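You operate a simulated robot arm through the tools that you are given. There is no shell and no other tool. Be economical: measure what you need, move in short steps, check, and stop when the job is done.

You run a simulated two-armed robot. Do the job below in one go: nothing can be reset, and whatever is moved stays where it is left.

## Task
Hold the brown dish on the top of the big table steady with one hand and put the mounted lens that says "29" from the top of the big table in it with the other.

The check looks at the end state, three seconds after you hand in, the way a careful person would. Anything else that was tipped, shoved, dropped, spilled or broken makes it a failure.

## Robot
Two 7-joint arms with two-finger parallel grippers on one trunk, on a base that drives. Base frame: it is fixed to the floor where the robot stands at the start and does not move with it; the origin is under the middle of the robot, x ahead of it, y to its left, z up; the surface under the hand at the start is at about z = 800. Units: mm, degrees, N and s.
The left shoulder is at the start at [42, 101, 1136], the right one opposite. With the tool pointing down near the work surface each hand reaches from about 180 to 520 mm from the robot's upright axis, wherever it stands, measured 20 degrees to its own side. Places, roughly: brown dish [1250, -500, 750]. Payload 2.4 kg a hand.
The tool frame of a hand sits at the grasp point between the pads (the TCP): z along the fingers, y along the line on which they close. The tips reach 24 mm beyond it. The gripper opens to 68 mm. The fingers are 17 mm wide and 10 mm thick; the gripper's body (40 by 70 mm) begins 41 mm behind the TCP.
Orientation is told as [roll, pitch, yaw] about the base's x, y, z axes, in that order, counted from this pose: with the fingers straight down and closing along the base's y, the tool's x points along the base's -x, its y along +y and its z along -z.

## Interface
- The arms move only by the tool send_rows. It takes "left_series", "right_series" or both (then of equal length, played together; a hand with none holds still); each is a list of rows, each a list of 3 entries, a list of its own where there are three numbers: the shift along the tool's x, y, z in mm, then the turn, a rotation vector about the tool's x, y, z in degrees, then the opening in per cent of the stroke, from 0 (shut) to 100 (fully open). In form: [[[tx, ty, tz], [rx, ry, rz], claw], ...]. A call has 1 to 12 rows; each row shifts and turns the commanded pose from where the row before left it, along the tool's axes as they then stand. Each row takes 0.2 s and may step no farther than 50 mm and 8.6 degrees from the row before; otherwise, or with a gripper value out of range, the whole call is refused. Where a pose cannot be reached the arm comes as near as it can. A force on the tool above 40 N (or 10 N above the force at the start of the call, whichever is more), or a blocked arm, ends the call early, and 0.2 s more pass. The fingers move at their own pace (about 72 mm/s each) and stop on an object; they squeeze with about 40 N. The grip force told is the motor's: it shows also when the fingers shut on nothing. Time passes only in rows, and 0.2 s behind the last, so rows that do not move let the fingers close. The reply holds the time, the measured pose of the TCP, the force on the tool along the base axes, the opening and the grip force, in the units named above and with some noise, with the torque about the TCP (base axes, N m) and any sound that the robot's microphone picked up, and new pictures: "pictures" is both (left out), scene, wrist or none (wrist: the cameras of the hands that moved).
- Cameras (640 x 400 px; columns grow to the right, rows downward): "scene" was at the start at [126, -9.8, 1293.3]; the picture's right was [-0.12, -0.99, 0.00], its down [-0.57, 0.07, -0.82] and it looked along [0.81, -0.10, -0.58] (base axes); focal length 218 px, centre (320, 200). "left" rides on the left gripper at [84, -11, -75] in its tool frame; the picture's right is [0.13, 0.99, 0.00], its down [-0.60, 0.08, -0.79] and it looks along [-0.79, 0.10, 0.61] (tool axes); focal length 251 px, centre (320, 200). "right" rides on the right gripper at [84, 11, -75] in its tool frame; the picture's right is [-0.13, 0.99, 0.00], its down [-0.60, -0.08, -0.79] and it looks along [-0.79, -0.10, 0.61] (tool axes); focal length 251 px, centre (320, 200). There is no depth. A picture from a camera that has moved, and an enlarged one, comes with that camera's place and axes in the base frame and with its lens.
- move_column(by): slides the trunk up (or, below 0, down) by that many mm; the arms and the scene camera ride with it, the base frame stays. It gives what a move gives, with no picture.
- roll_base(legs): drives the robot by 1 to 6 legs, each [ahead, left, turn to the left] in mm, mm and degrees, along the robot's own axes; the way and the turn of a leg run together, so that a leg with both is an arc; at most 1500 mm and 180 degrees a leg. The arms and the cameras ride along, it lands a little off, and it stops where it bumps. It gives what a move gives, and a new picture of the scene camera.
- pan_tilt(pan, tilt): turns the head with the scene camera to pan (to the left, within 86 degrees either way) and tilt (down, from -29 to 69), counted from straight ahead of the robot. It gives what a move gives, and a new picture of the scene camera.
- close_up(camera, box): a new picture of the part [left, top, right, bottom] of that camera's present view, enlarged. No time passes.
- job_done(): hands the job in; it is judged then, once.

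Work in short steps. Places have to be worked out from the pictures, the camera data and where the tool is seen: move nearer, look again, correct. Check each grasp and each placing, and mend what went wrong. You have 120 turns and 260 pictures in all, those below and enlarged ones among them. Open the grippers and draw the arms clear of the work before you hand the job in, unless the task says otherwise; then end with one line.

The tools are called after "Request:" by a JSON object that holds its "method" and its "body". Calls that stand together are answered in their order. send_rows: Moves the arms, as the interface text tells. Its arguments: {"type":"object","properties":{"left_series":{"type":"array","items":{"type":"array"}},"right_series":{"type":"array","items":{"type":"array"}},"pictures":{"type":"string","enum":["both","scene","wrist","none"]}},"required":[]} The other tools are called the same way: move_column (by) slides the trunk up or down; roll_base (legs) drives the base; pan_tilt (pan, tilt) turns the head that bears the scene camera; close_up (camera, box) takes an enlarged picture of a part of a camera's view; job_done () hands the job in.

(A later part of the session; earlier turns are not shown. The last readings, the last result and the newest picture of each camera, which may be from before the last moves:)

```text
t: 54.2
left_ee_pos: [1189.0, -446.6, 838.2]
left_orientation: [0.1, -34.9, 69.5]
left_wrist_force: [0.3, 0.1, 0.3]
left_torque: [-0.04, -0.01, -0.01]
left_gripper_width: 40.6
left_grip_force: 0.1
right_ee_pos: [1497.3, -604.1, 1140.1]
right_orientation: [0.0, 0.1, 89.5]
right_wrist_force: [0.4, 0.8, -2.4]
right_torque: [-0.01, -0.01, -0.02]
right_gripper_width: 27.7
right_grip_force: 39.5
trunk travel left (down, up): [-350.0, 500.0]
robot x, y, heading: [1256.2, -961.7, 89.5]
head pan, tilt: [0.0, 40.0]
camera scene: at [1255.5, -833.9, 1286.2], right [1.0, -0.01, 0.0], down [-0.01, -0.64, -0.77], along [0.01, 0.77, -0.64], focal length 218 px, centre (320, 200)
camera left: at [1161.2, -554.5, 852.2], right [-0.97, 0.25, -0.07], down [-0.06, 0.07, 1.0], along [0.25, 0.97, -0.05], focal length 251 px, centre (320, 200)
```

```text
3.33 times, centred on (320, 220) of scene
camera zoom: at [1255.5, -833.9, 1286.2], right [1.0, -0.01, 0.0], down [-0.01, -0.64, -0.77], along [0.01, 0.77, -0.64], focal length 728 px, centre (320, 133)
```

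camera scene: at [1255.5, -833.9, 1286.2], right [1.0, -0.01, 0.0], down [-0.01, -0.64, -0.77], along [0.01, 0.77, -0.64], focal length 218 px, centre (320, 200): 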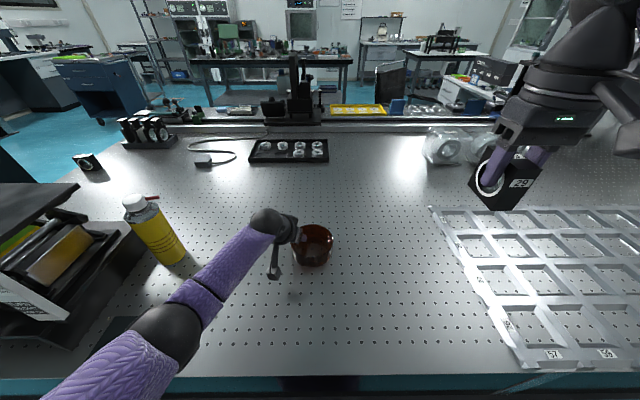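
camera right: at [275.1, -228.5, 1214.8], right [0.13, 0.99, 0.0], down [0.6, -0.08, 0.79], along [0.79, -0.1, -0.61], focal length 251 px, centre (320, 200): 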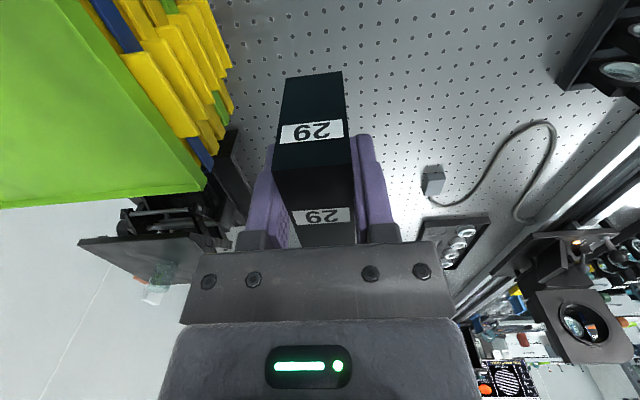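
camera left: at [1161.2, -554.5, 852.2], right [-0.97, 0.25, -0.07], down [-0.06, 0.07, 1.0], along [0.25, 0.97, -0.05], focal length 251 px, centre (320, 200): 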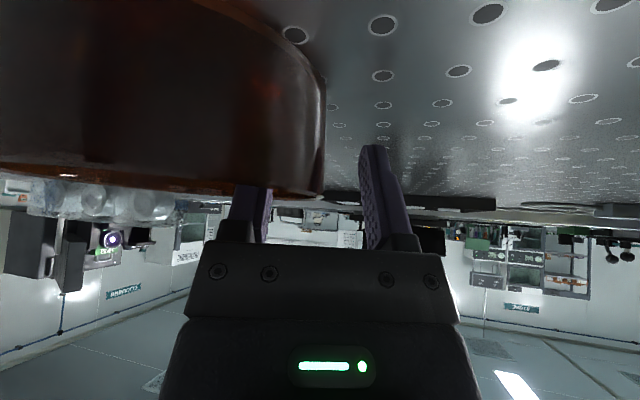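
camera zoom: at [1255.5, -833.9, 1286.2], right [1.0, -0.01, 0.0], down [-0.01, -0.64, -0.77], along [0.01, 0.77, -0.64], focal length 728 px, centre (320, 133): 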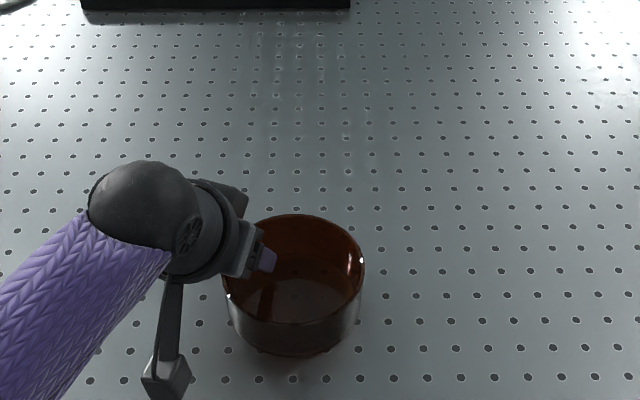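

The fingers straddle the wall, with the rim at z≈843. I close gently on it.

Request:
{"method": "send_rows", "body": {"left_series": [[[0, 0, 0], [0, 0, 0], 35], [[0, 0, 0], [0, 0, 0], 20], [[0, 0, 0], [0, 0, 0], 10], [[0, 0, 0], [0, 0, 0], 0], [[0, 0, 0], [0, 0, 0], 0], [[0, 0, 0], [0, 0, 0], 0]]}}

Request:
{"method": "close_up", "body": {"camera": "scene", "box": [240, 160, 400, 280]}}

```text
t: 55.6
left_ee_pos: [1189.2, -445.8, 837.8]
left_orientation: [0.0, -35.0, 69.5]
left_wrist_force: [0.6, -0.7, 3.0]
left_torque: [-0.11, -0.16, 0.0]
left_gripper_width: 5.8
left_grip_force: 28.6
right_ee_pos: [1496.9, -604.9, 1141.1]
right_orientation: [0.1, 0.0, 89.4]
right_wrist_force: [0.7, -0.1, -1.4]
right_torque: [0.04, 0.01, -0.02]
right_gripper_width: 27.7
right_grip_force: 39.8
trunk travel left (down, up): [-350.0, 500.0]
robot x, y, heading: [1255.4, -959.2, 89.5]
head pan, tilt: [0.0, 40.0]
camera scene: at [1255.6, -834.1, 1286.3], right [1.0, -0.01, 0.0], down [-0.01, -0.64, -0.77], along [0.01, 0.77, -0.64], focal length 218 px, centre (320, 200)
camera left: at [1161.2, -554.5, 852.5], right [-0.97, 0.25, -0.07], down [-0.06, 0.07, 1.0], along [0.25, 0.97, -0.05], focal length 251 px, centre (320, 200)
```

scene: 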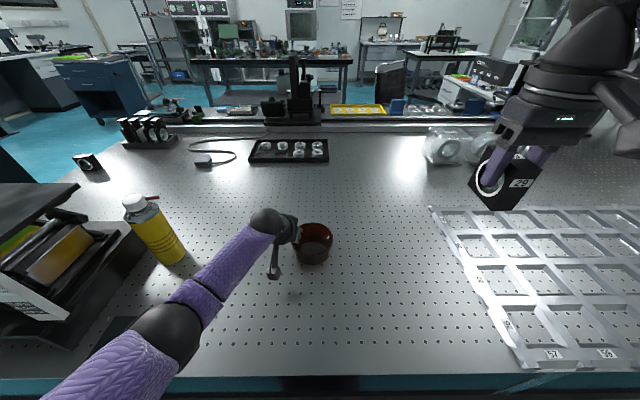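
left: 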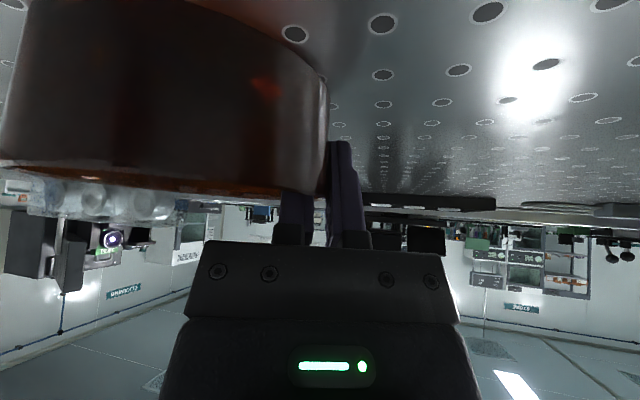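

```text
3.33 times, centred on (320, 220) of scene
camera zoom: at [1255.6, -834.1, 1286.3], right [1.0, -0.01, 0.0], down [-0.01, -0.64, -0.77], along [0.01, 0.77, -0.64], focal length 728 px, centre (320, 133)
```

zoom: 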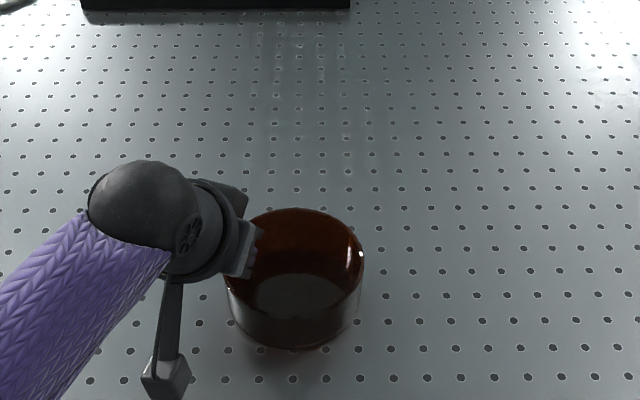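

The grip holds a 5.8 mm wall with 29 N, but the dish seems to have shifted slightly in the picture. I enlarge to see whether it still stands flat.

Request:
{"method": "close_up", "body": {"camera": "scene", "box": [280, 200, 350, 280]}}

Request:
{"method": "close_up", "body": {"camera": "left", "box": [0, 0, 400, 250]}}

Request:
{"method": "close_up", "body": {"camera": "right", "box": [320, 0, 640, 200]}}

```text
5.00 times, centred on (315, 240) of scene
camera zoom: at [1255.6, -834.1, 1286.3], right [1.0, -0.01, 0.0], down [-0.01, -0.64, -0.77], along [0.01, 0.77, -0.64], focal length 1092 px, centre (345, 0)
```

zoom: 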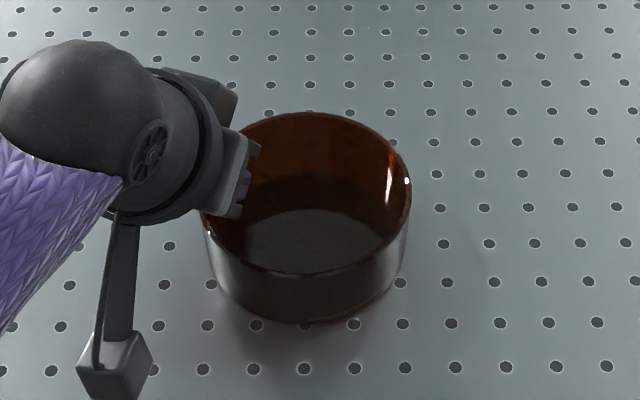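

```text
1.60 times, centred on (200, 125) of left
camera zoom: at [1161.2, -554.5, 852.5], right [-0.97, 0.25, -0.07], down [-0.06, 0.07, 1.0], along [0.25, 0.97, -0.05], focal length 402 px, centre (512, 320)
```

zoom: 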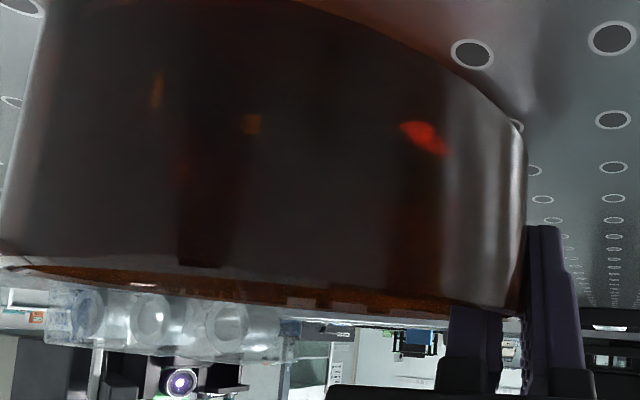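

```text
2.00 times, centred on (480, 100) of right
camera zoom: at [1486.5, -686.5, 1214.9], right [-0.99, 0.14, 0.0], down [0.09, 0.6, 0.79], along [0.11, 0.78, -0.61], focal length 503 px, centre (0, 400)
```

zoom: 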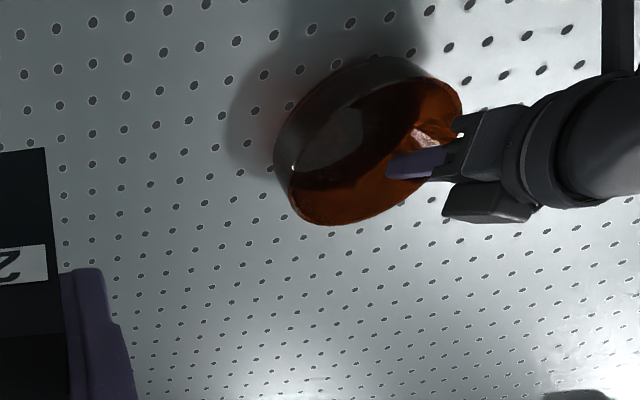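

Working it out from all three views, the dish still stands flat. Its centre has slid a few mm to about (1239, -456) as the pads aligned, and it is held. Now I turn the right hand 30° in free air and bring the lens to a hover above the dish.

Request:
{"method": "send_rows", "body": {"right_series": [[[0, 0, 0], [0, 0, -7.5], 20], [[0, 0, 0], [0, 0, -7.5], 20], [[0, 0, 0], [0, 0, -7.5], 20], [[0, 0, 0], [0, 0, -7.5], 20], [[-30.5, 19, 22.5], [0, 0, 0], 20], [[-30.5, 19, 22.5], [0, 0, 0], 20], [[-30.5, 19, 22.5], [0, 0, 0], 20], [[-30.5, 19, 22.5], [0, 0, 0], 20], [[-30.5, 19, 22.5], [0, 0, 0], 20]]}}

```text
t: 57.6
left_ee_pos: [1188.6, -446.7, 839.1]
left_orientation: [0.0, -35.0, 69.5]
left_wrist_force: [-0.8, 0.5, 2.9]
left_torque: [-0.23, -0.12, -0.04]
left_gripper_width: 5.8
left_grip_force: 28.5
right_ee_pos: [1340.8, -515.1, 1025.1]
right_orientation: [0.1, 0.0, 119.3]
right_wrist_force: [-1.1, 0.4, -1.7]
right_torque: [-0.04, 0.01, 0.02]
right_gripper_width: 27.7
right_grip_force: 40.4
trunk travel left (down, up): [-350.0, 500.0]
robot x, y, heading: [1252.9, -962.9, 89.6]
head pan, tilt: [0.0, 40.0]
camera scene: at [1255.3, -834.0, 1286.3], right [1.0, -0.01, 0.0], down [-0.01, -0.64, -0.77], along [0.01, 0.77, -0.64], focal length 218 px, centre (320, 200)
camera right: at [1372.8, -593.9, 1100.5], right [-0.93, -0.37, 0.0], down [-0.23, 0.57, 0.79], along [-0.3, 0.74, -0.61], focal length 251 px, centre (320, 200)
```

scene: 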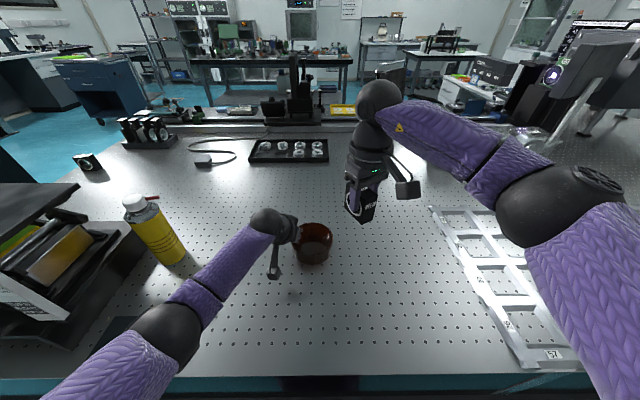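
right: 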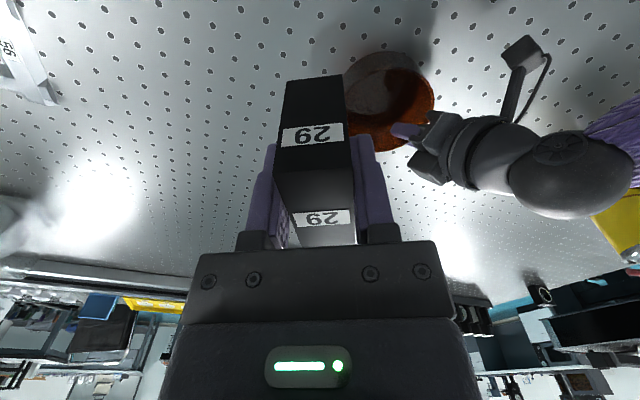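

The path is clear with the left wrist well to the left. I continue to a hover at about (1245, -466, 950).

Request:
{"method": "send_rows", "body": {"right_series": [[[-29.9, 19.8, 25], [0, 0, 0], 20], [[-29.9, 19.8, 25], [0, 0, 0], 20], [[-29.9, 19.8, 25], [0, 0, 0], 20], [[0, 0, 0], [0, 0, 0], 20]]}}

Request:
{"method": "close_up", "body": {"camera": "scene", "box": [240, 140, 400, 280]}}

Request:
{"method": "close_up", "body": {"camera": "left", "box": [0, 0, 640, 400]}}

```text
t: 58.6
left_ee_pos: [1190.2, -447.0, 838.1]
left_orientation: [0.0, -34.9, 69.5]
left_wrist_force: [-0.1, 1.4, 3.6]
left_torque: [-0.24, -0.11, -0.01]
left_gripper_width: 5.8
left_grip_force: 28.6
right_ee_pos: [1284.2, -487.7, 984.5]
right_orientation: [0.0, 0.0, 119.2]
right_wrist_force: [-0.4, -0.2, -2.4]
right_torque: [-0.01, 0.02, -0.01]
right_gripper_width: 27.7
right_grip_force: 40.1
right hand out of reach, approached as far as the arm can: row 2, 3
trunk travel left (down, up): [-350.0, 500.0]
robot x, y, heading: [1253.9, -959.9, 89.2]
head pan, tilt: [0.0, 40.0]
camera scene: at [1255.3, -834.0, 1286.3], right [1.0, -0.01, 0.0], down [-0.01, -0.64, -0.77], along [0.01, 0.77, -0.64], focal length 218 px, centre (320, 200)
camera right: at [1316.7, -566.0, 1058.4], right [-0.93, -0.37, 0.0], down [-0.23, 0.57, 0.79], along [-0.3, 0.74, -0.61], focal length 251 px, centre (320, 200)
```

scene: 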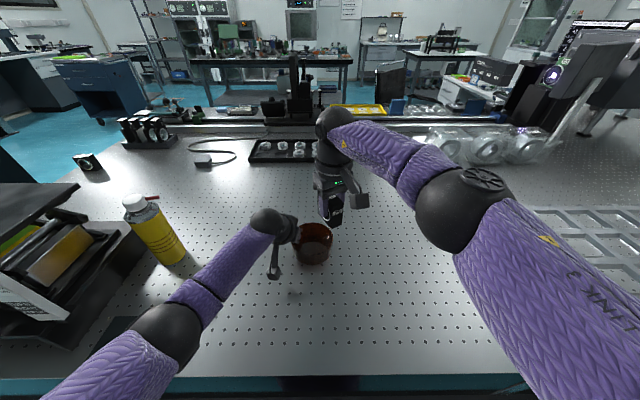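
right: 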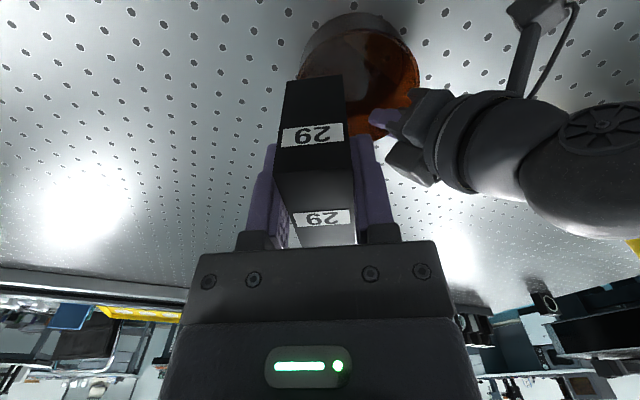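

```text
2.86 times, centred on (320, 210) of scene
camera zoom: at [1255.3, -834.0, 1286.3], right [1.0, -0.01, 0.0], down [-0.01, -0.64, -0.77], along [0.01, 0.77, -0.64], focal length 624 px, centre (320, 171)
```

zoom: 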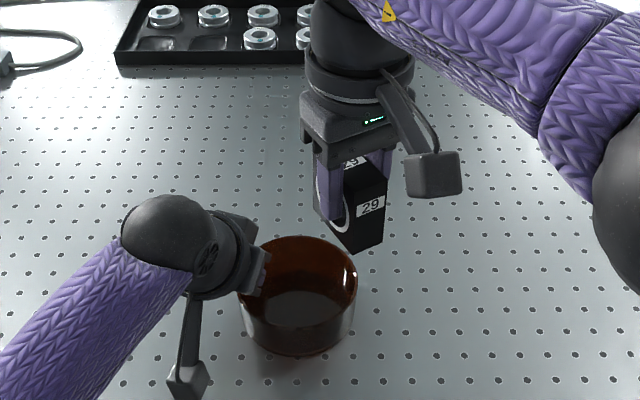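

```text
1.00 times, centred on (320, 200) of left (not enlarged: the box is as wide or as high as the picture)
camera zoom: at [1160.9, -554.5, 852.5], right [-0.97, 0.25, -0.07], down [-0.06, 0.07, 1.0], along [0.25, 0.97, -0.05], focal length 251 px, centre (320, 200)
```

zoom: 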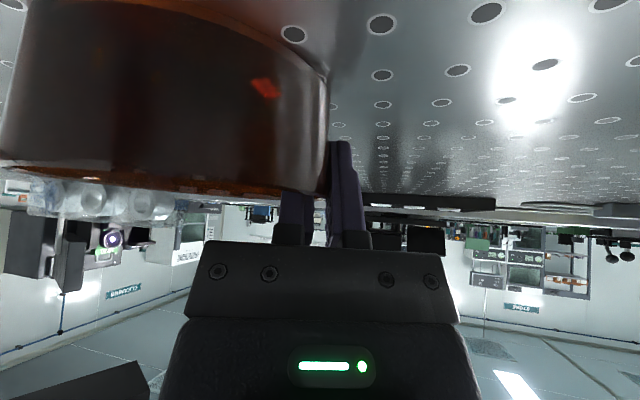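

The right arm cannot reach that far (dish about 500 mm from the axis), so the robot must stand closer. I look down to see how much room there is between the base and the table.

Request:
{"method": "pan_tilt", "body": {"pan": 0, "tilt": 69}}

```text
t: 59.5
left_ee_pos: [1189.2, -447.3, 838.8]
left_orientation: [0.1, -34.9, 69.6]
left_wrist_force: [-1.3, 1.1, 4.5]
left_torque: [-0.27, -0.14, -0.04]
left_gripper_width: 5.8
left_grip_force: 28.6
right_ee_pos: [1284.2, -487.1, 983.8]
right_orientation: [0.0, -0.1, 119.2]
right_wrist_force: [0.0, -0.2, -1.7]
right_torque: [-0.04, -0.02, -0.02]
right_gripper_width: 27.8
right_grip_force: 39.9
trunk travel left (down, up): [-350.0, 500.0]
robot x, y, heading: [1254.4, -957.7, 89.4]
head pan, tilt: [0.0, 68.8]
camera scene: at [1255.0, -863.1, 1250.2], right [1.0, -0.01, 0.0], down [-0.01, -0.93, -0.36], along [0.0, 0.36, -0.93], focal length 218 px, centre (320, 200)
```

scene: 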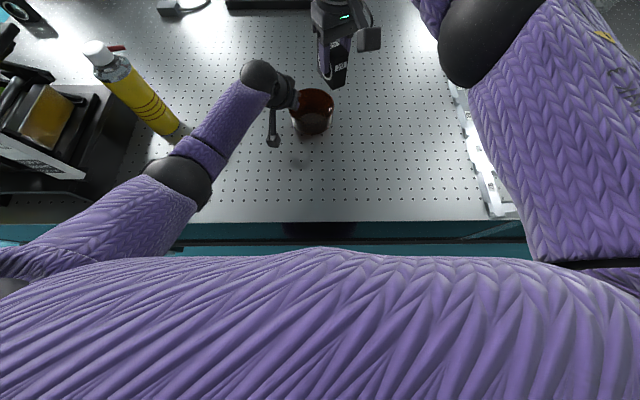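

The torso still has 60 mm or more to the table edge. I release the dish, raise the left hand straight up, and then drive in a little closer.

Request:
{"method": "send_rows", "body": {"left_series": [[[0, 0, 0], [0, 0, 0], 15], [[0, 0, 0], [0, 0, 0], 30], [[0, 0, 0], [0, 0, 0], 55], [[0, 0, 0], [0, 0, 0], 55], [[-17.2, 0, -24.6], [0, 0, 0], 55], [[-17.2, 0, -24.6], [0, 0, 0], 55], [[-17.2, 0, -24.6], [0, 0, 0], 55], [[0, 0, 0], [0, 0, 0], 55]]}}

Request:
{"method": "close_up", "body": {"camera": "scene", "box": [240, 40, 400, 160]}}

```text
t: 61.3
left_ee_pos: [1189.6, -445.9, 929.5]
left_orientation: [-0.1, -34.9, 69.5]
left_wrist_force: [0.3, 0.9, 0.9]
left_torque: [0.02, 0.0, 0.03]
left_gripper_width: 37.6
left_grip_force: 0.1
right_ee_pos: [1285.9, -488.0, 983.8]
right_orientation: [0.0, 0.0, 119.3]
right_wrist_force: [-1.2, 0.3, -2.0]
right_torque: [0.01, 0.01, 0.0]
right_gripper_width: 27.9
right_grip_force: 39.9
trunk travel left (down, up): [-350.0, 500.0]
robot x, y, heading: [1255.1, -962.9, 89.5]
head pan, tilt: [0.0, 68.8]
camera scene: at [1255.1, -862.9, 1250.1], right [1.0, -0.01, 0.0], down [-0.01, -0.93, -0.36], along [0.0, 0.36, -0.93], focal length 218 px, centre (320, 200)
camera left: at [1161.4, -554.5, 944.5], right [-0.97, 0.25, -0.07], down [-0.06, 0.07, 1.0], along [0.25, 0.97, -0.05], focal length 251 px, centre (320, 200)
```

scene: 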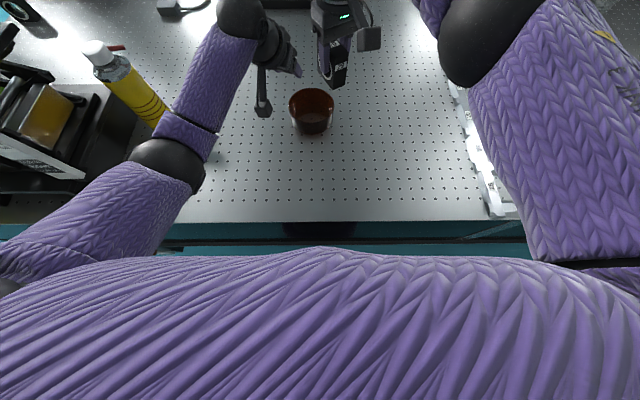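
left: 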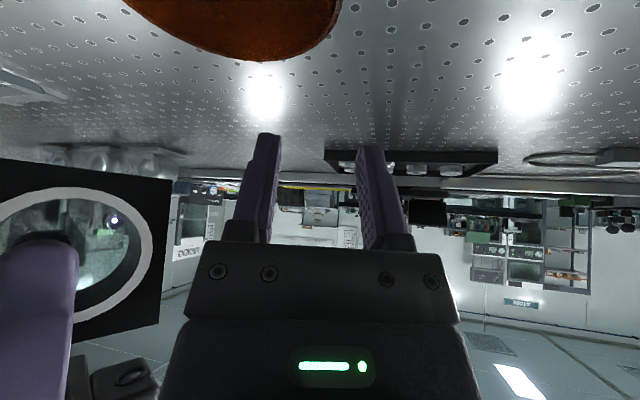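

```text
3.33 times, centred on (320, 100) of scene
camera zoom: at [1255.1, -862.9, 1250.1], right [1.0, -0.01, 0.0], down [-0.01, -0.93, -0.36], along [0.0, 0.36, -0.93], focal length 728 px, centre (320, 533)
```

zoom: 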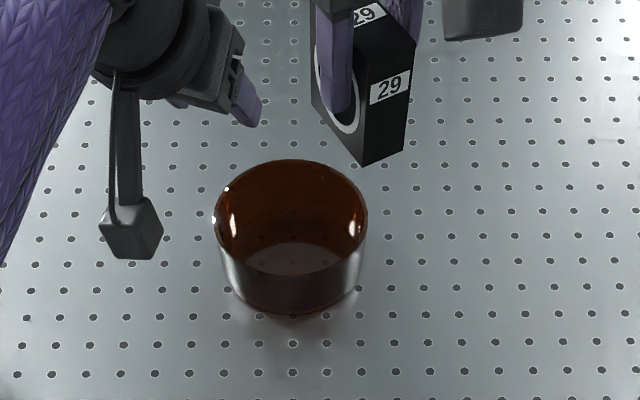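

The dish stands flat at about (1237, -459). With the hands well above it, I drive ahead 45 mm.

Request:
{"method": "roll_base", "body": {"legs": [[45, 0, 0]]}}

```text
t: 62.2
left_ee_pos: [1189.3, -401.1, 929.4]
left_orientation: [0.0, -35.0, 69.5]
left_wrist_force: [-1.1, 0.4, -0.2]
left_torque: [0.03, 0.02, 0.02]
left_gripper_width: 37.3
left_grip_force: 0.0
right_ee_pos: [1285.8, -441.9, 982.7]
right_orientation: [-0.1, 0.1, 119.3]
right_wrist_force: [0.5, 0.3, -2.3]
right_torque: [0.01, 0.0, 0.0]
right_gripper_width: 27.7
right_grip_force: 39.7
trunk travel left (down, up): [-350.0, 500.0]
robot x, y, heading: [1255.1, -912.4, 89.4]
head pan, tilt: [0.0, 68.8]
camera scene: at [1255.5, -817.1, 1250.1], right [1.0, -0.01, 0.0], down [-0.01, -0.93, -0.36], along [0.0, 0.36, -0.93], focal length 218 px, centre (320, 200)
```

scene: 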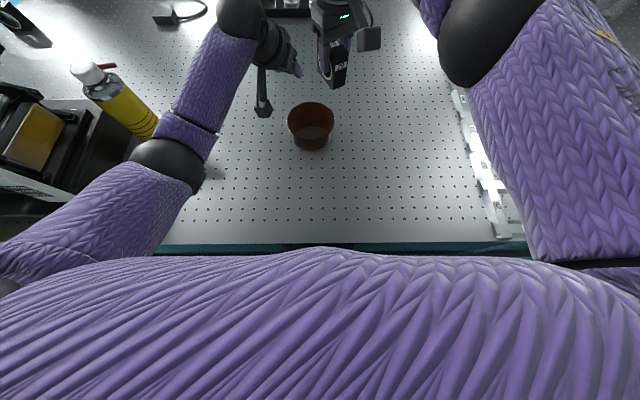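

No bump, and the dish is now about 450 mm ahead. I bring the left hand back to hover above the left rim, with the right hand stepping aside a bit.

Request:
{"method": "send_rows", "body": {"left_series": [[[26.8, -5.8, 5.3], [0, 0, 0], 60], [[26.8, -5.8, 5.3], [0, 0, 0], 60], [[0, 0, 0], [0, 0, 0], 60]], "right_series": [[[14.7, -26.1, 0], [0, 0, 0], 20], [[14.7, -26.1, 0], [0, 0, 0], 20], [[0, 0, 0], [0, 0, 0], 20]], "pictures": "both"}}

Request:
{"method": "close_up", "body": {"camera": "left", "box": [220, 40, 420, 165]}}

```text
t: 63.0
left_ee_pos: [1186.1, -438.6, 889.9]
left_orientation: [0.1, -34.9, 69.5]
left_wrist_force: [-0.5, 0.5, -0.2]
left_torque: [-0.03, -0.04, 0.01]
left_gripper_width: 40.7
left_grip_force: 0.1
right_ee_pos: [1345.4, -444.2, 983.9]
right_orientation: [0.0, -0.1, 118.9]
right_wrist_force: [0.1, 0.3, -2.3]
right_torque: [-0.01, -0.01, -0.01]
right_gripper_width: 27.7
right_grip_force: 39.7
trunk travel left (down, up): [-350.0, 500.0]
robot x, y, heading: [1256.8, -914.5, 89.2]
head pan, tilt: [0.0, 68.8]
camera scene: at [1255.5, -817.7, 1250.1], right [1.0, -0.01, 0.0], down [-0.01, -0.93, -0.36], along [0.0, 0.36, -0.93], focal length 218 px, centre (320, 200)
camera right: at [1377.0, -522.2, 1057.8], right [-0.93, -0.37, 0.0], down [-0.22, 0.57, 0.79], along [-0.29, 0.74, -0.61], focal length 251 px, centre (320, 200)
camera left: at [1158.8, -548.7, 903.5], right [-0.97, 0.25, -0.07], down [-0.06, 0.07, 1.0], along [0.25, 0.97, -0.05], focal length 251 px, centre (320, 200)
```

scene: 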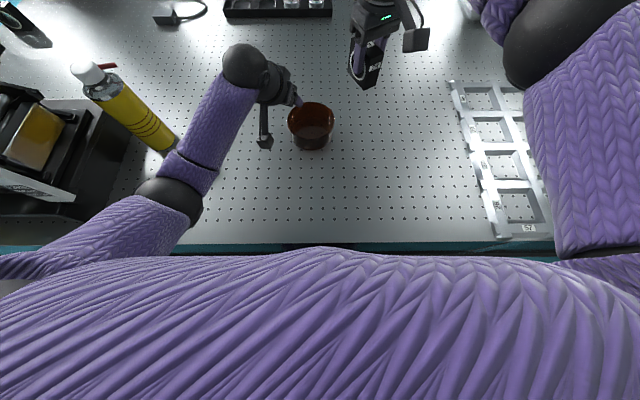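
right: 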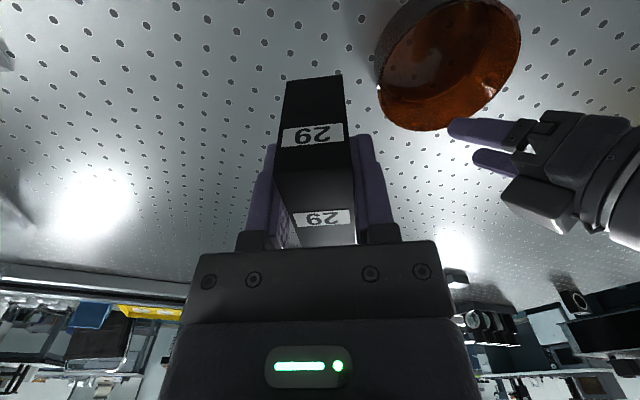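
left: 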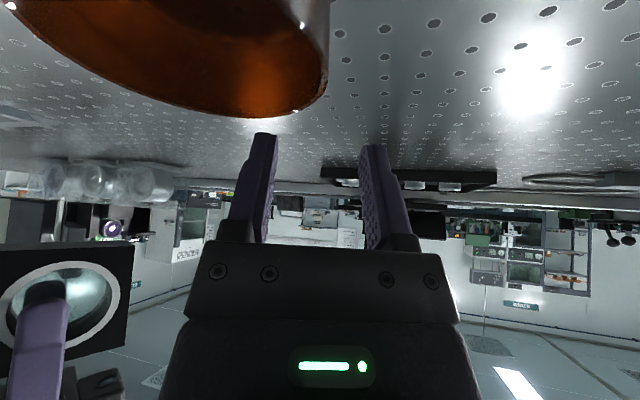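

```text
3.20 times, centred on (320, 102) of left
camera zoom: at [1158.8, -548.7, 903.5], right [-0.97, 0.25, -0.07], down [-0.06, 0.07, 1.0], along [0.25, 0.97, -0.05], focal length 805 px, centre (320, 512)
```

zoom: 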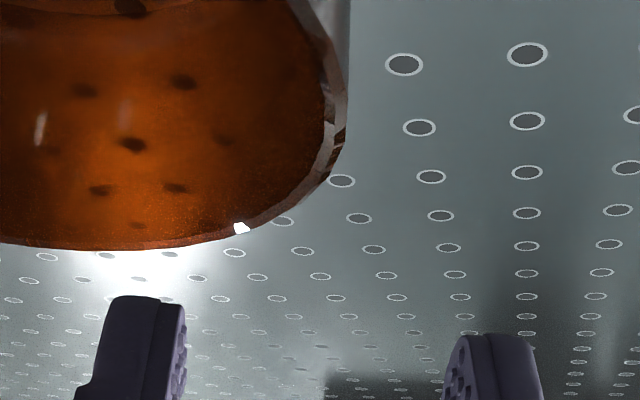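

Alignment is within 1 mm, with a slight tangential offset. I lower straddling the wall, close gently, and check.

Request:
{"method": "send_rows", "body": {"left_series": [[[10.8, 0, 13.2], [0, 0, 0], 60], [[10.8, 0, 13.2], [0, 0, 0], 60], [[10.8, 0, 13.2], [0, 0, 0], 60], [[0, 0, 0], [0, 0, 0], 60], [[0, 0, 0], [0, 0, 0], 40], [[0, 0, 0], [0, 0, 0], 25], [[0, 0, 0], [0, 0, 0], 15], [[0, 0, 0], [0, 0, 0], 8], [[0, 0, 0], [0, 0, 0], 4], [[0, 0, 0], [0, 0, 0], 2]]}}

Request:
{"method": "close_up", "body": {"camera": "scene", "box": [240, 60, 400, 180]}}

Request:
{"method": "close_up", "body": {"camera": "right", "box": [340, 0, 640, 190]}}

```text
t: 65.2
left_ee_pos: [1185.6, -444.4, 839.7]
left_orientation: [0.0, -34.9, 69.5]
left_wrist_force: [-0.8, -1.1, 1.4]
left_torque: [-0.12, -0.22, -0.04]
left_gripper_width: 5.6
left_grip_force: 28.6
right_ee_pos: [1344.5, -443.0, 983.0]
right_orientation: [0.0, -0.1, 119.0]
right_wrist_force: [0.9, 0.0, -2.6]
right_torque: [0.0, -0.02, 0.02]
right_gripper_width: 27.8
right_grip_force: 40.3
trunk travel left (down, up): [-350.0, 500.0]
robot x, y, heading: [1254.9, -915.3, 89.1]
head pan, tilt: [0.0, 68.8]
camera scene: at [1255.4, -817.8, 1250.2], right [1.0, -0.01, 0.0], down [-0.01, -0.93, -0.36], along [0.0, 0.36, -0.93], focal length 218 px, centre (320, 200)
camera left: at [1157.6, -552.5, 854.0], right [-0.97, 0.25, -0.07], down [-0.06, 0.07, 1.0], along [0.25, 0.97, -0.05], focal length 251 px, centre (320, 200)
```

scene: 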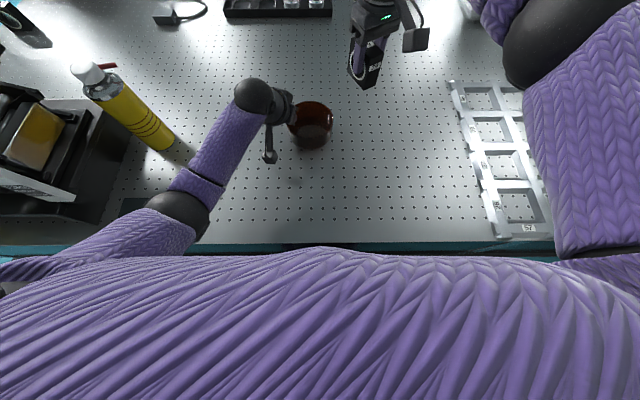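
left: 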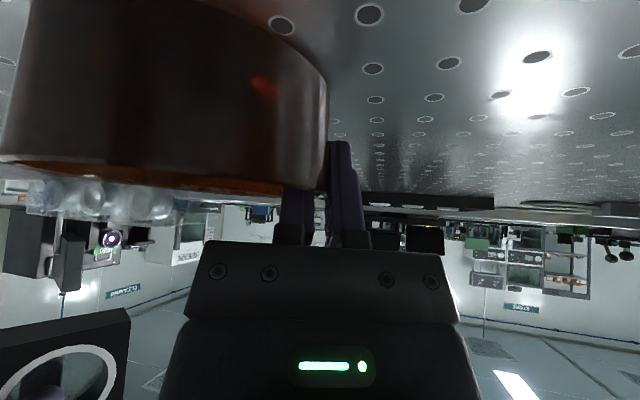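

```text
3.33 times, centred on (320, 120) of scene
camera zoom: at [1255.4, -817.8, 1250.2], right [1.0, -0.01, 0.0], down [-0.01, -0.93, -0.36], along [0.0, 0.36, -0.93], focal length 728 px, centre (320, 467)
```

zoom: 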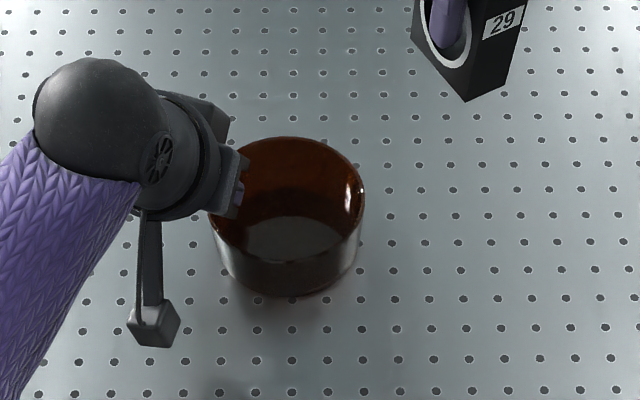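

```text
2.11 times, centred on (490, 95) of right
camera zoom: at [1376.7, -522.3, 1058.0], right [-0.93, -0.37, 0.0], down [-0.22, 0.57, 0.79], along [-0.29, 0.74, -0.61], focal length 529 px, centre (-38, 421)
```

zoom: 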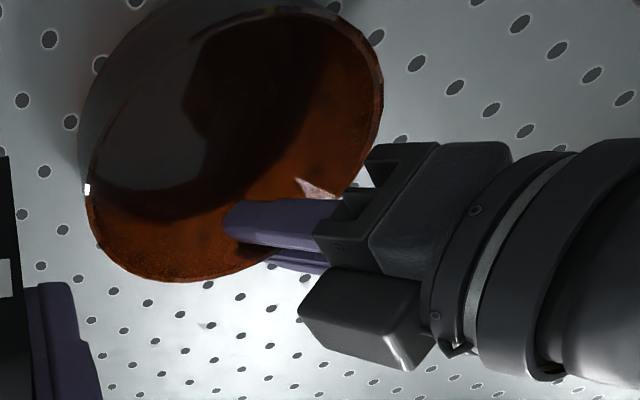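

The dish is held (5.6 mm wall, 29 N) and flat, centre about (1237, -458). I bring the lens to a hover at about (1247, -463, 950).

Request:
{"method": "send_rows", "body": {"right_series": [[[-10, 31.8, 11], [0, 0, 0], 20], [[-10, 31.8, 11], [0, 0, 0], 20], [[-9.8, 31.6, 11], [0, 0, 0], 20], [[0, 0, 0], [0, 0, 0], 20]]}}

Request:
{"method": "close_up", "body": {"camera": "scene", "box": [240, 40, 400, 180]}}

```text
t: 66.2
left_ee_pos: [1186.1, -444.5, 839.5]
left_orientation: [0.0, -34.9, 69.4]
left_wrist_force: [1.2, 1.0, 2.7]
left_torque: [-0.14, -0.14, 0.01]
left_gripper_width: 5.7
left_grip_force: 27.9
right_ee_pos: [1247.2, -462.9, 949.0]
right_orientation: [0.1, -0.1, 119.2]
right_wrist_force: [-0.1, 0.4, -2.4]
right_torque: [-0.01, -0.01, 0.0]
right_gripper_width: 28.0
right_grip_force: 39.9
trunk travel left (down, up): [-350.0, 500.0]
robot x, y, heading: [1253.2, -916.0, 89.1]
head pan, tilt: [0.0, 68.8]
camera scene: at [1255.4, -817.7, 1250.1], right [1.0, -0.01, 0.0], down [-0.01, -0.93, -0.36], along [0.0, 0.36, -0.93], focal length 218 px, centre (320, 200)
camera right: at [1279.8, -540.7, 1024.6], right [-0.93, -0.37, 0.0], down [-0.23, 0.57, 0.79], along [-0.29, 0.74, -0.61], focal length 251 px, centre (320, 200)
```

scene: 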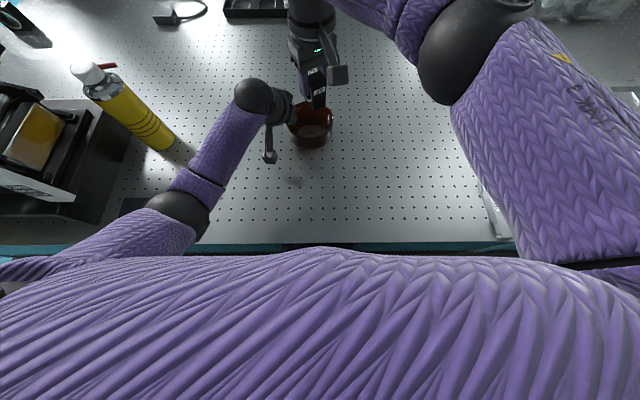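
right: 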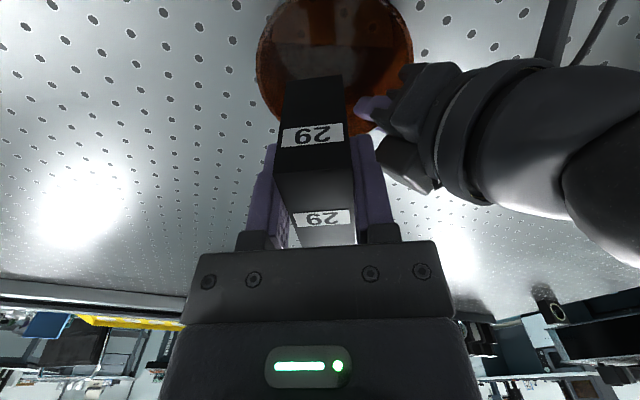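

```text
2.86 times, centred on (320, 110) of scene
camera zoom: at [1255.4, -817.7, 1250.1], right [1.0, -0.01, 0.0], down [-0.01, -0.93, -0.36], along [0.0, 0.36, -0.93], focal length 624 px, centre (320, 457)
```

zoom: 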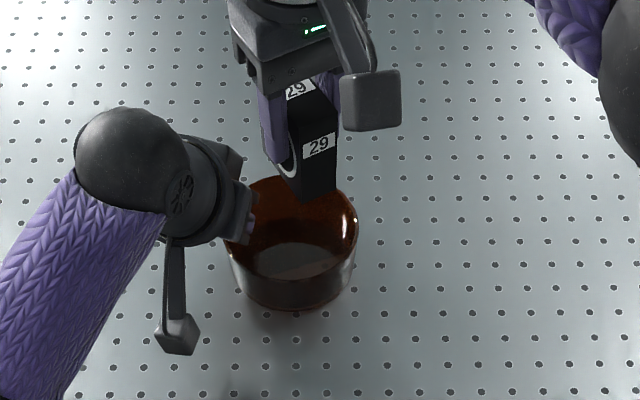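

The pose is reached. I lower to just above the rim (905) and check clearances.

Request:
{"method": "send_rows", "body": {"right_series": [[[0, 0, 22], [0, 0, 0], 20], [[0, 0, 22], [0, 0, 0], 20], [[0, 0, 0], [0, 0, 0], 20]]}}

Request:
{"method": "close_up", "body": {"camera": "scene", "box": [260, 60, 370, 160]}}

Request:
{"method": "close_up", "body": {"camera": "left", "box": [0, 0, 640, 400]}}

```text
t: 67.0
left_ee_pos: [1185.2, -443.8, 839.2]
left_orientation: [0.0, -34.9, 69.6]
left_wrist_force: [-0.5, -0.4, 1.9]
left_torque: [-0.16, -0.14, -0.02]
left_gripper_width: 5.6
left_grip_force: 28.6
right_ee_pos: [1246.3, -462.7, 907.5]
right_orientation: [0.1, 0.0, 119.3]
right_wrist_force: [1.1, 0.6, -1.7]
right_torque: [0.02, 0.03, -0.01]
right_gripper_width: 27.7
right_grip_force: 40.3
trunk travel left (down, up): [-350.0, 500.0]
robot x, y, heading: [1257.6, -916.3, 89.7]
head pan, tilt: [0.0, 68.8]
camera scene: at [1255.4, -817.8, 1250.1], right [1.0, -0.01, 0.0], down [-0.01, -0.93, -0.36], along [0.0, 0.36, -0.93], focal length 218 px, centre (320, 200)
camera right: at [1279.4, -540.5, 981.7], right [-0.93, -0.37, 0.0], down [-0.23, 0.57, 0.79], along [-0.29, 0.74, -0.61], focal length 251 px, centre (320, 200)
```

scene: 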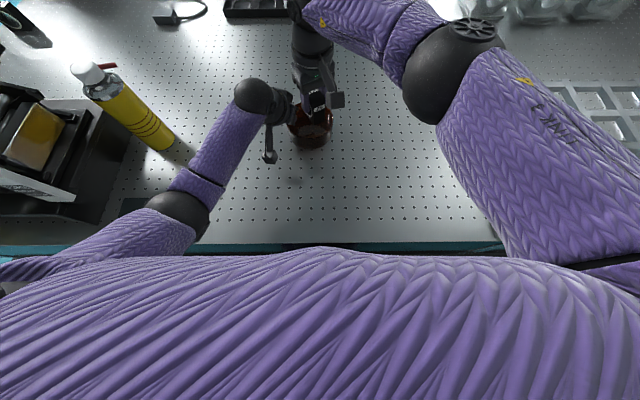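
right: 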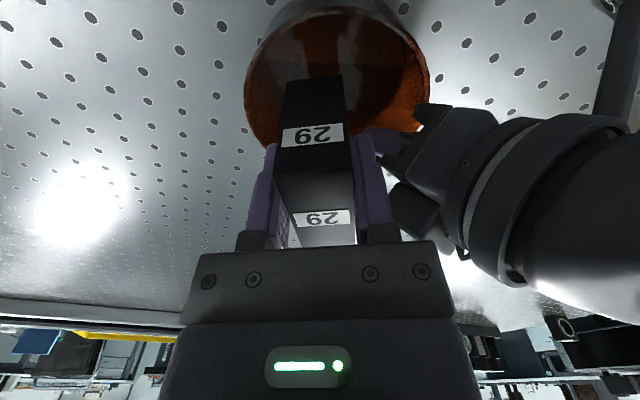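

```text
4.00 times, centred on (315, 110) of scene
camera zoom: at [1255.4, -817.8, 1250.1], right [1.0, -0.01, 0.0], down [-0.01, -0.93, -0.36], along [0.0, 0.36, -0.93], focal length 874 px, centre (340, 560)
```

zoom: 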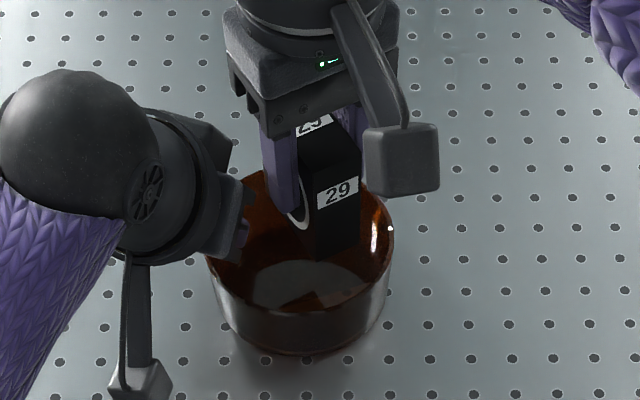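

```text
1.00 times, centred on (320, 200) of left (not enlarged: the box is as wide or as high as the picture)
camera zoom: at [1157.5, -552.5, 853.9], right [-0.97, 0.25, -0.07], down [-0.06, 0.07, 1.0], along [0.25, 0.97, -0.05], focal length 251 px, centre (320, 200)
```

zoom: 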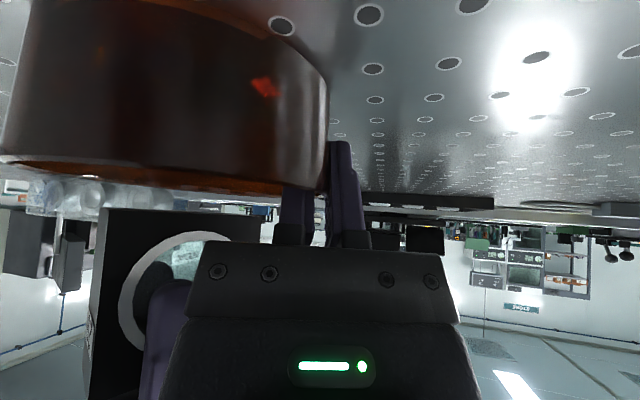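

The lens is inside the rim outline with clearance to the left hand. I lower it into the dish to about z=866, watching forces.

Request:
{"method": "send_rows", "body": {"right_series": [[[0, 0, 14], [0, 0, 0], 20], [[0, 0, 14], [0, 0, 0], 20], [[0, 0, 13], [0, 0, 0], 20], [[0, 0, 0], [0, 0, 0], 20]]}}

Request:
{"method": "close_up", "body": {"camera": "scene", "box": [260, 60, 370, 160]}}

```text
t: 68.0
left_ee_pos: [1186.6, -444.8, 840.4]
left_orientation: [0.1, -34.8, 69.5]
left_wrist_force: [-0.9, -0.2, 3.3]
left_torque: [-0.2, -0.11, -0.03]
left_gripper_width: 5.5
left_grip_force: 28.9
right_ee_pos: [1248.7, -464.1, 866.9]
right_orientation: [0.0, 0.0, 119.2]
right_wrist_force: [0.7, 0.1, -2.7]
right_torque: [0.0, -0.01, 0.0]
right_gripper_width: 27.8
right_grip_force: 40.1
trunk travel left (down, up): [-350.0, 500.0]
robot x, y, heading: [1252.1, -915.9, 89.2]
head pan, tilt: [0.0, 68.8]
camera scene: at [1255.4, -817.8, 1250.1], right [1.0, -0.01, 0.0], down [-0.01, -0.93, -0.36], along [0.0, 0.36, -0.93], focal length 218 px, centre (320, 200)
camera right: at [1279.9, -542.0, 941.4], right [-0.93, -0.37, 0.0], down [-0.23, 0.57, 0.79], along [-0.3, 0.74, -0.61], focal length 251 px, centre (320, 200)
```

scene: 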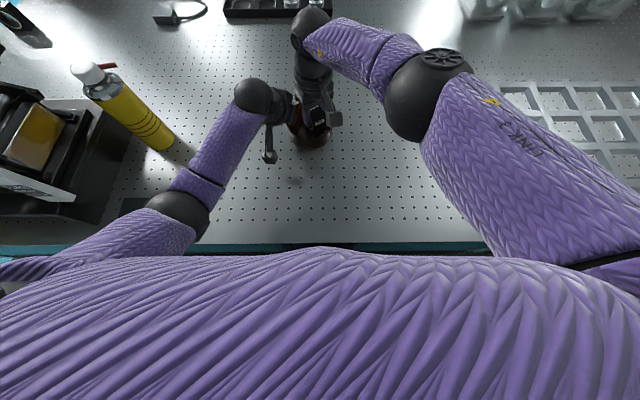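
right: 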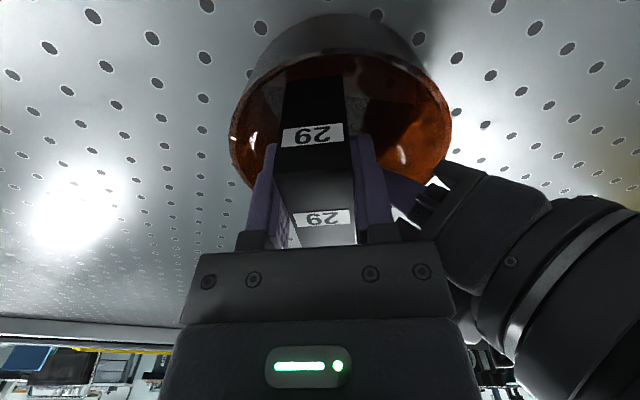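

```text
4.00 times, centred on (315, 110) of scene
camera zoom: at [1255.4, -817.8, 1250.1], right [1.0, -0.01, 0.0], down [-0.01, -0.93, -0.36], along [0.0, 0.36, -0.93], focal length 874 px, centre (340, 560)
```

zoom: 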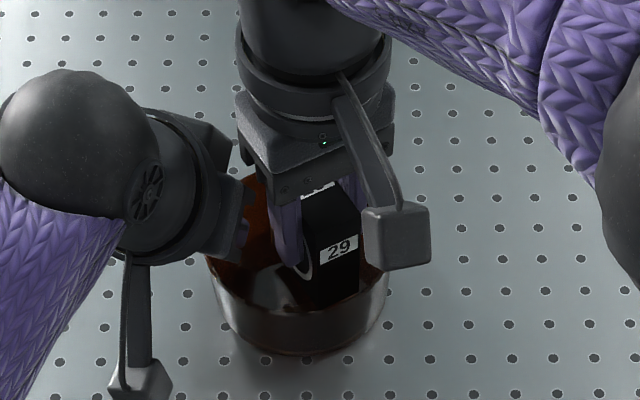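

The lens is inside the dish about 12 mm above its floor. The two grippers are close together, so I shift 3 mm away from the left hand and go down in small steps until contact.

Request:
{"method": "send_rows", "body": {"right_series": [[[1.5, -2.6, 0], [0, 0, 0], 20], [[0, 0, 3], [0, 0, 0], 20], [[0, 0, 3], [0, 0, 0], 20], [[0, 0, 0], [0, 0, 0], 20]]}}

Request:
{"method": "close_up", "body": {"camera": "scene", "box": [270, 70, 350, 150]}}

Request:
{"method": "close_up", "body": {"camera": "right", "box": [340, 100, 560, 260]}}

```text
t: 69.0
left_ee_pos: [1185.6, -445.0, 839.9]
left_orientation: [0.0, -34.9, 69.6]
left_wrist_force: [-0.4, -0.3, 3.5]
left_torque: [-0.2, -0.15, -0.03]
left_gripper_width: 5.9
left_grip_force: 28.3
right_ee_pos: [1249.4, -463.3, 860.0]
right_orientation: [0.0, 0.0, 119.2]
right_wrist_force: [0.4, 0.9, -1.9]
right_torque: [0.01, -0.05, 0.04]
right_gripper_width: 27.8
right_grip_force: 40.3
trunk travel left (down, up): [-350.0, 500.0]
robot x, y, heading: [1258.9, -912.0, 89.4]
head pan, tilt: [0.0, 68.8]
camera scene: at [1255.4, -817.8, 1250.1], right [1.0, -0.01, 0.0], down [-0.01, -0.93, -0.36], along [0.0, 0.36, -0.93], focal length 218 px, centre (320, 200)
camera right: at [1282.1, -541.5, 934.6], right [-0.93, -0.37, 0.0], down [-0.23, 0.57, 0.79], along [-0.29, 0.74, -0.61], focal length 251 px, centre (320, 200)
```

scene: 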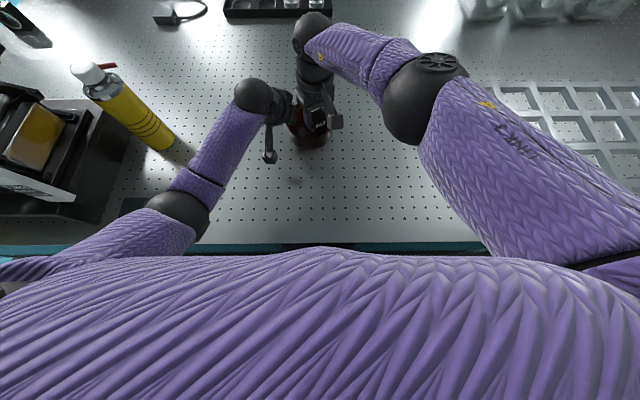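
right: 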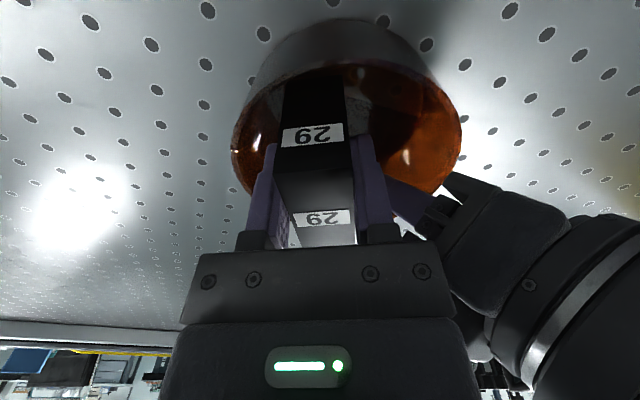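

```text
5.00 times, centred on (310, 110) of scene
camera zoom: at [1255.4, -817.8, 1250.1], right [1.0, -0.01, 0.0], down [-0.01, -0.93, -0.36], along [0.0, 0.36, -0.93], focal length 1092 px, centre (370, 650)
```

zoom: 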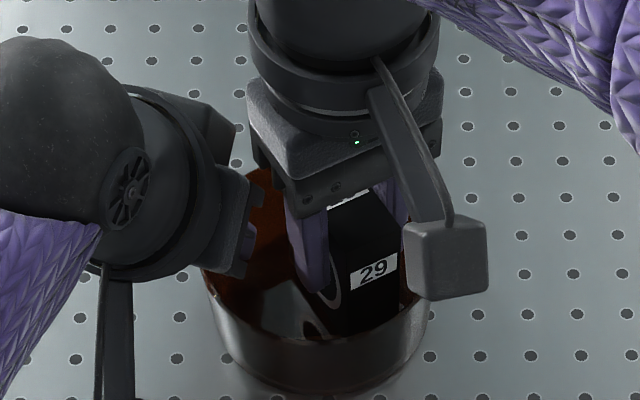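

```text
2.50 times, centred on (450, 180) of right
camera zoom: at [1282.1, -541.5, 934.6], right [-0.93, -0.37, 0.0], down [-0.23, 0.57, 0.79], along [-0.29, 0.74, -0.61], focal length 629 px, centre (-5, 250)
```

zoom: 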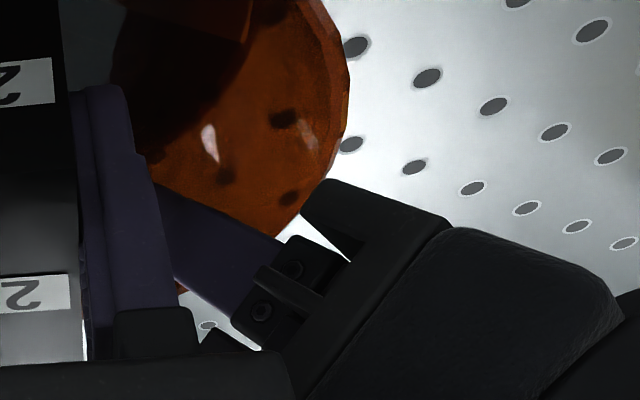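

There are no contact forces yet. I go down 1.5 mm at a time.

Request:
{"method": "send_rows", "body": {"right_series": [[[0, 0, 1.5], [0, 0, 0], 20], [[0, 0, 1.5], [0, 0, 0], 20], [[0, 0, 1], [0, 0, 0], 20], [[0, 0, 0], [0, 0, 0], 20]], "pictures": "none"}}

Request:
{"method": "send_rows", "body": {"right_series": [[[0, 0, 1], [0, 0, 0], 20], [[0, 0, 1], [0, 0, 0], 20], [[0, 0, 0], [0, 0, 0], 20]], "pictures": "none"}}

```text
t: 70.0
left_ee_pos: [1185.2, -444.3, 840.1]
left_orientation: [0.1, -34.9, 69.5]
left_wrist_force: [0.0, 0.1, 2.8]
left_torque: [-0.17, -0.12, -0.05]
left_gripper_width: 5.3
left_grip_force: 28.8
right_ee_pos: [1249.9, -463.8, 856.2]
right_orientation: [0.0, 0.0, 119.3]
right_wrist_force: [-0.4, -0.3, -2.9]
right_torque: [-0.04, -0.03, -0.03]
right_gripper_width: 27.9
right_grip_force: 39.9
trunk travel left (down, up): [-350.0, 500.0]
robot x, y, heading: [1251.9, -912.6, 89.6]
head pan, tilt: [0.0, 68.8]
```

```text
t: 70.8
left_ee_pos: [1186.2, -445.6, 840.7]
left_orientation: [0.0, -34.8, 69.5]
left_wrist_force: [-1.0, -0.2, 3.1]
left_torque: [-0.18, -0.13, -0.07]
left_gripper_width: 5.6
left_grip_force: 28.4
right_ee_pos: [1249.4, -463.3, 853.5]
right_orientation: [0.0, 0.0, 119.2]
right_wrist_force: [1.1, 0.7, 0.9]
right_torque: [0.03, 0.09, 0.0]
right_gripper_width: 27.9
right_grip_force: 39.9
trunk travel left (down, up): [-350.0, 500.0]
robot x, y, heading: [1256.2, -915.7, 89.6]
head pan, tilt: [0.0, 68.8]
```

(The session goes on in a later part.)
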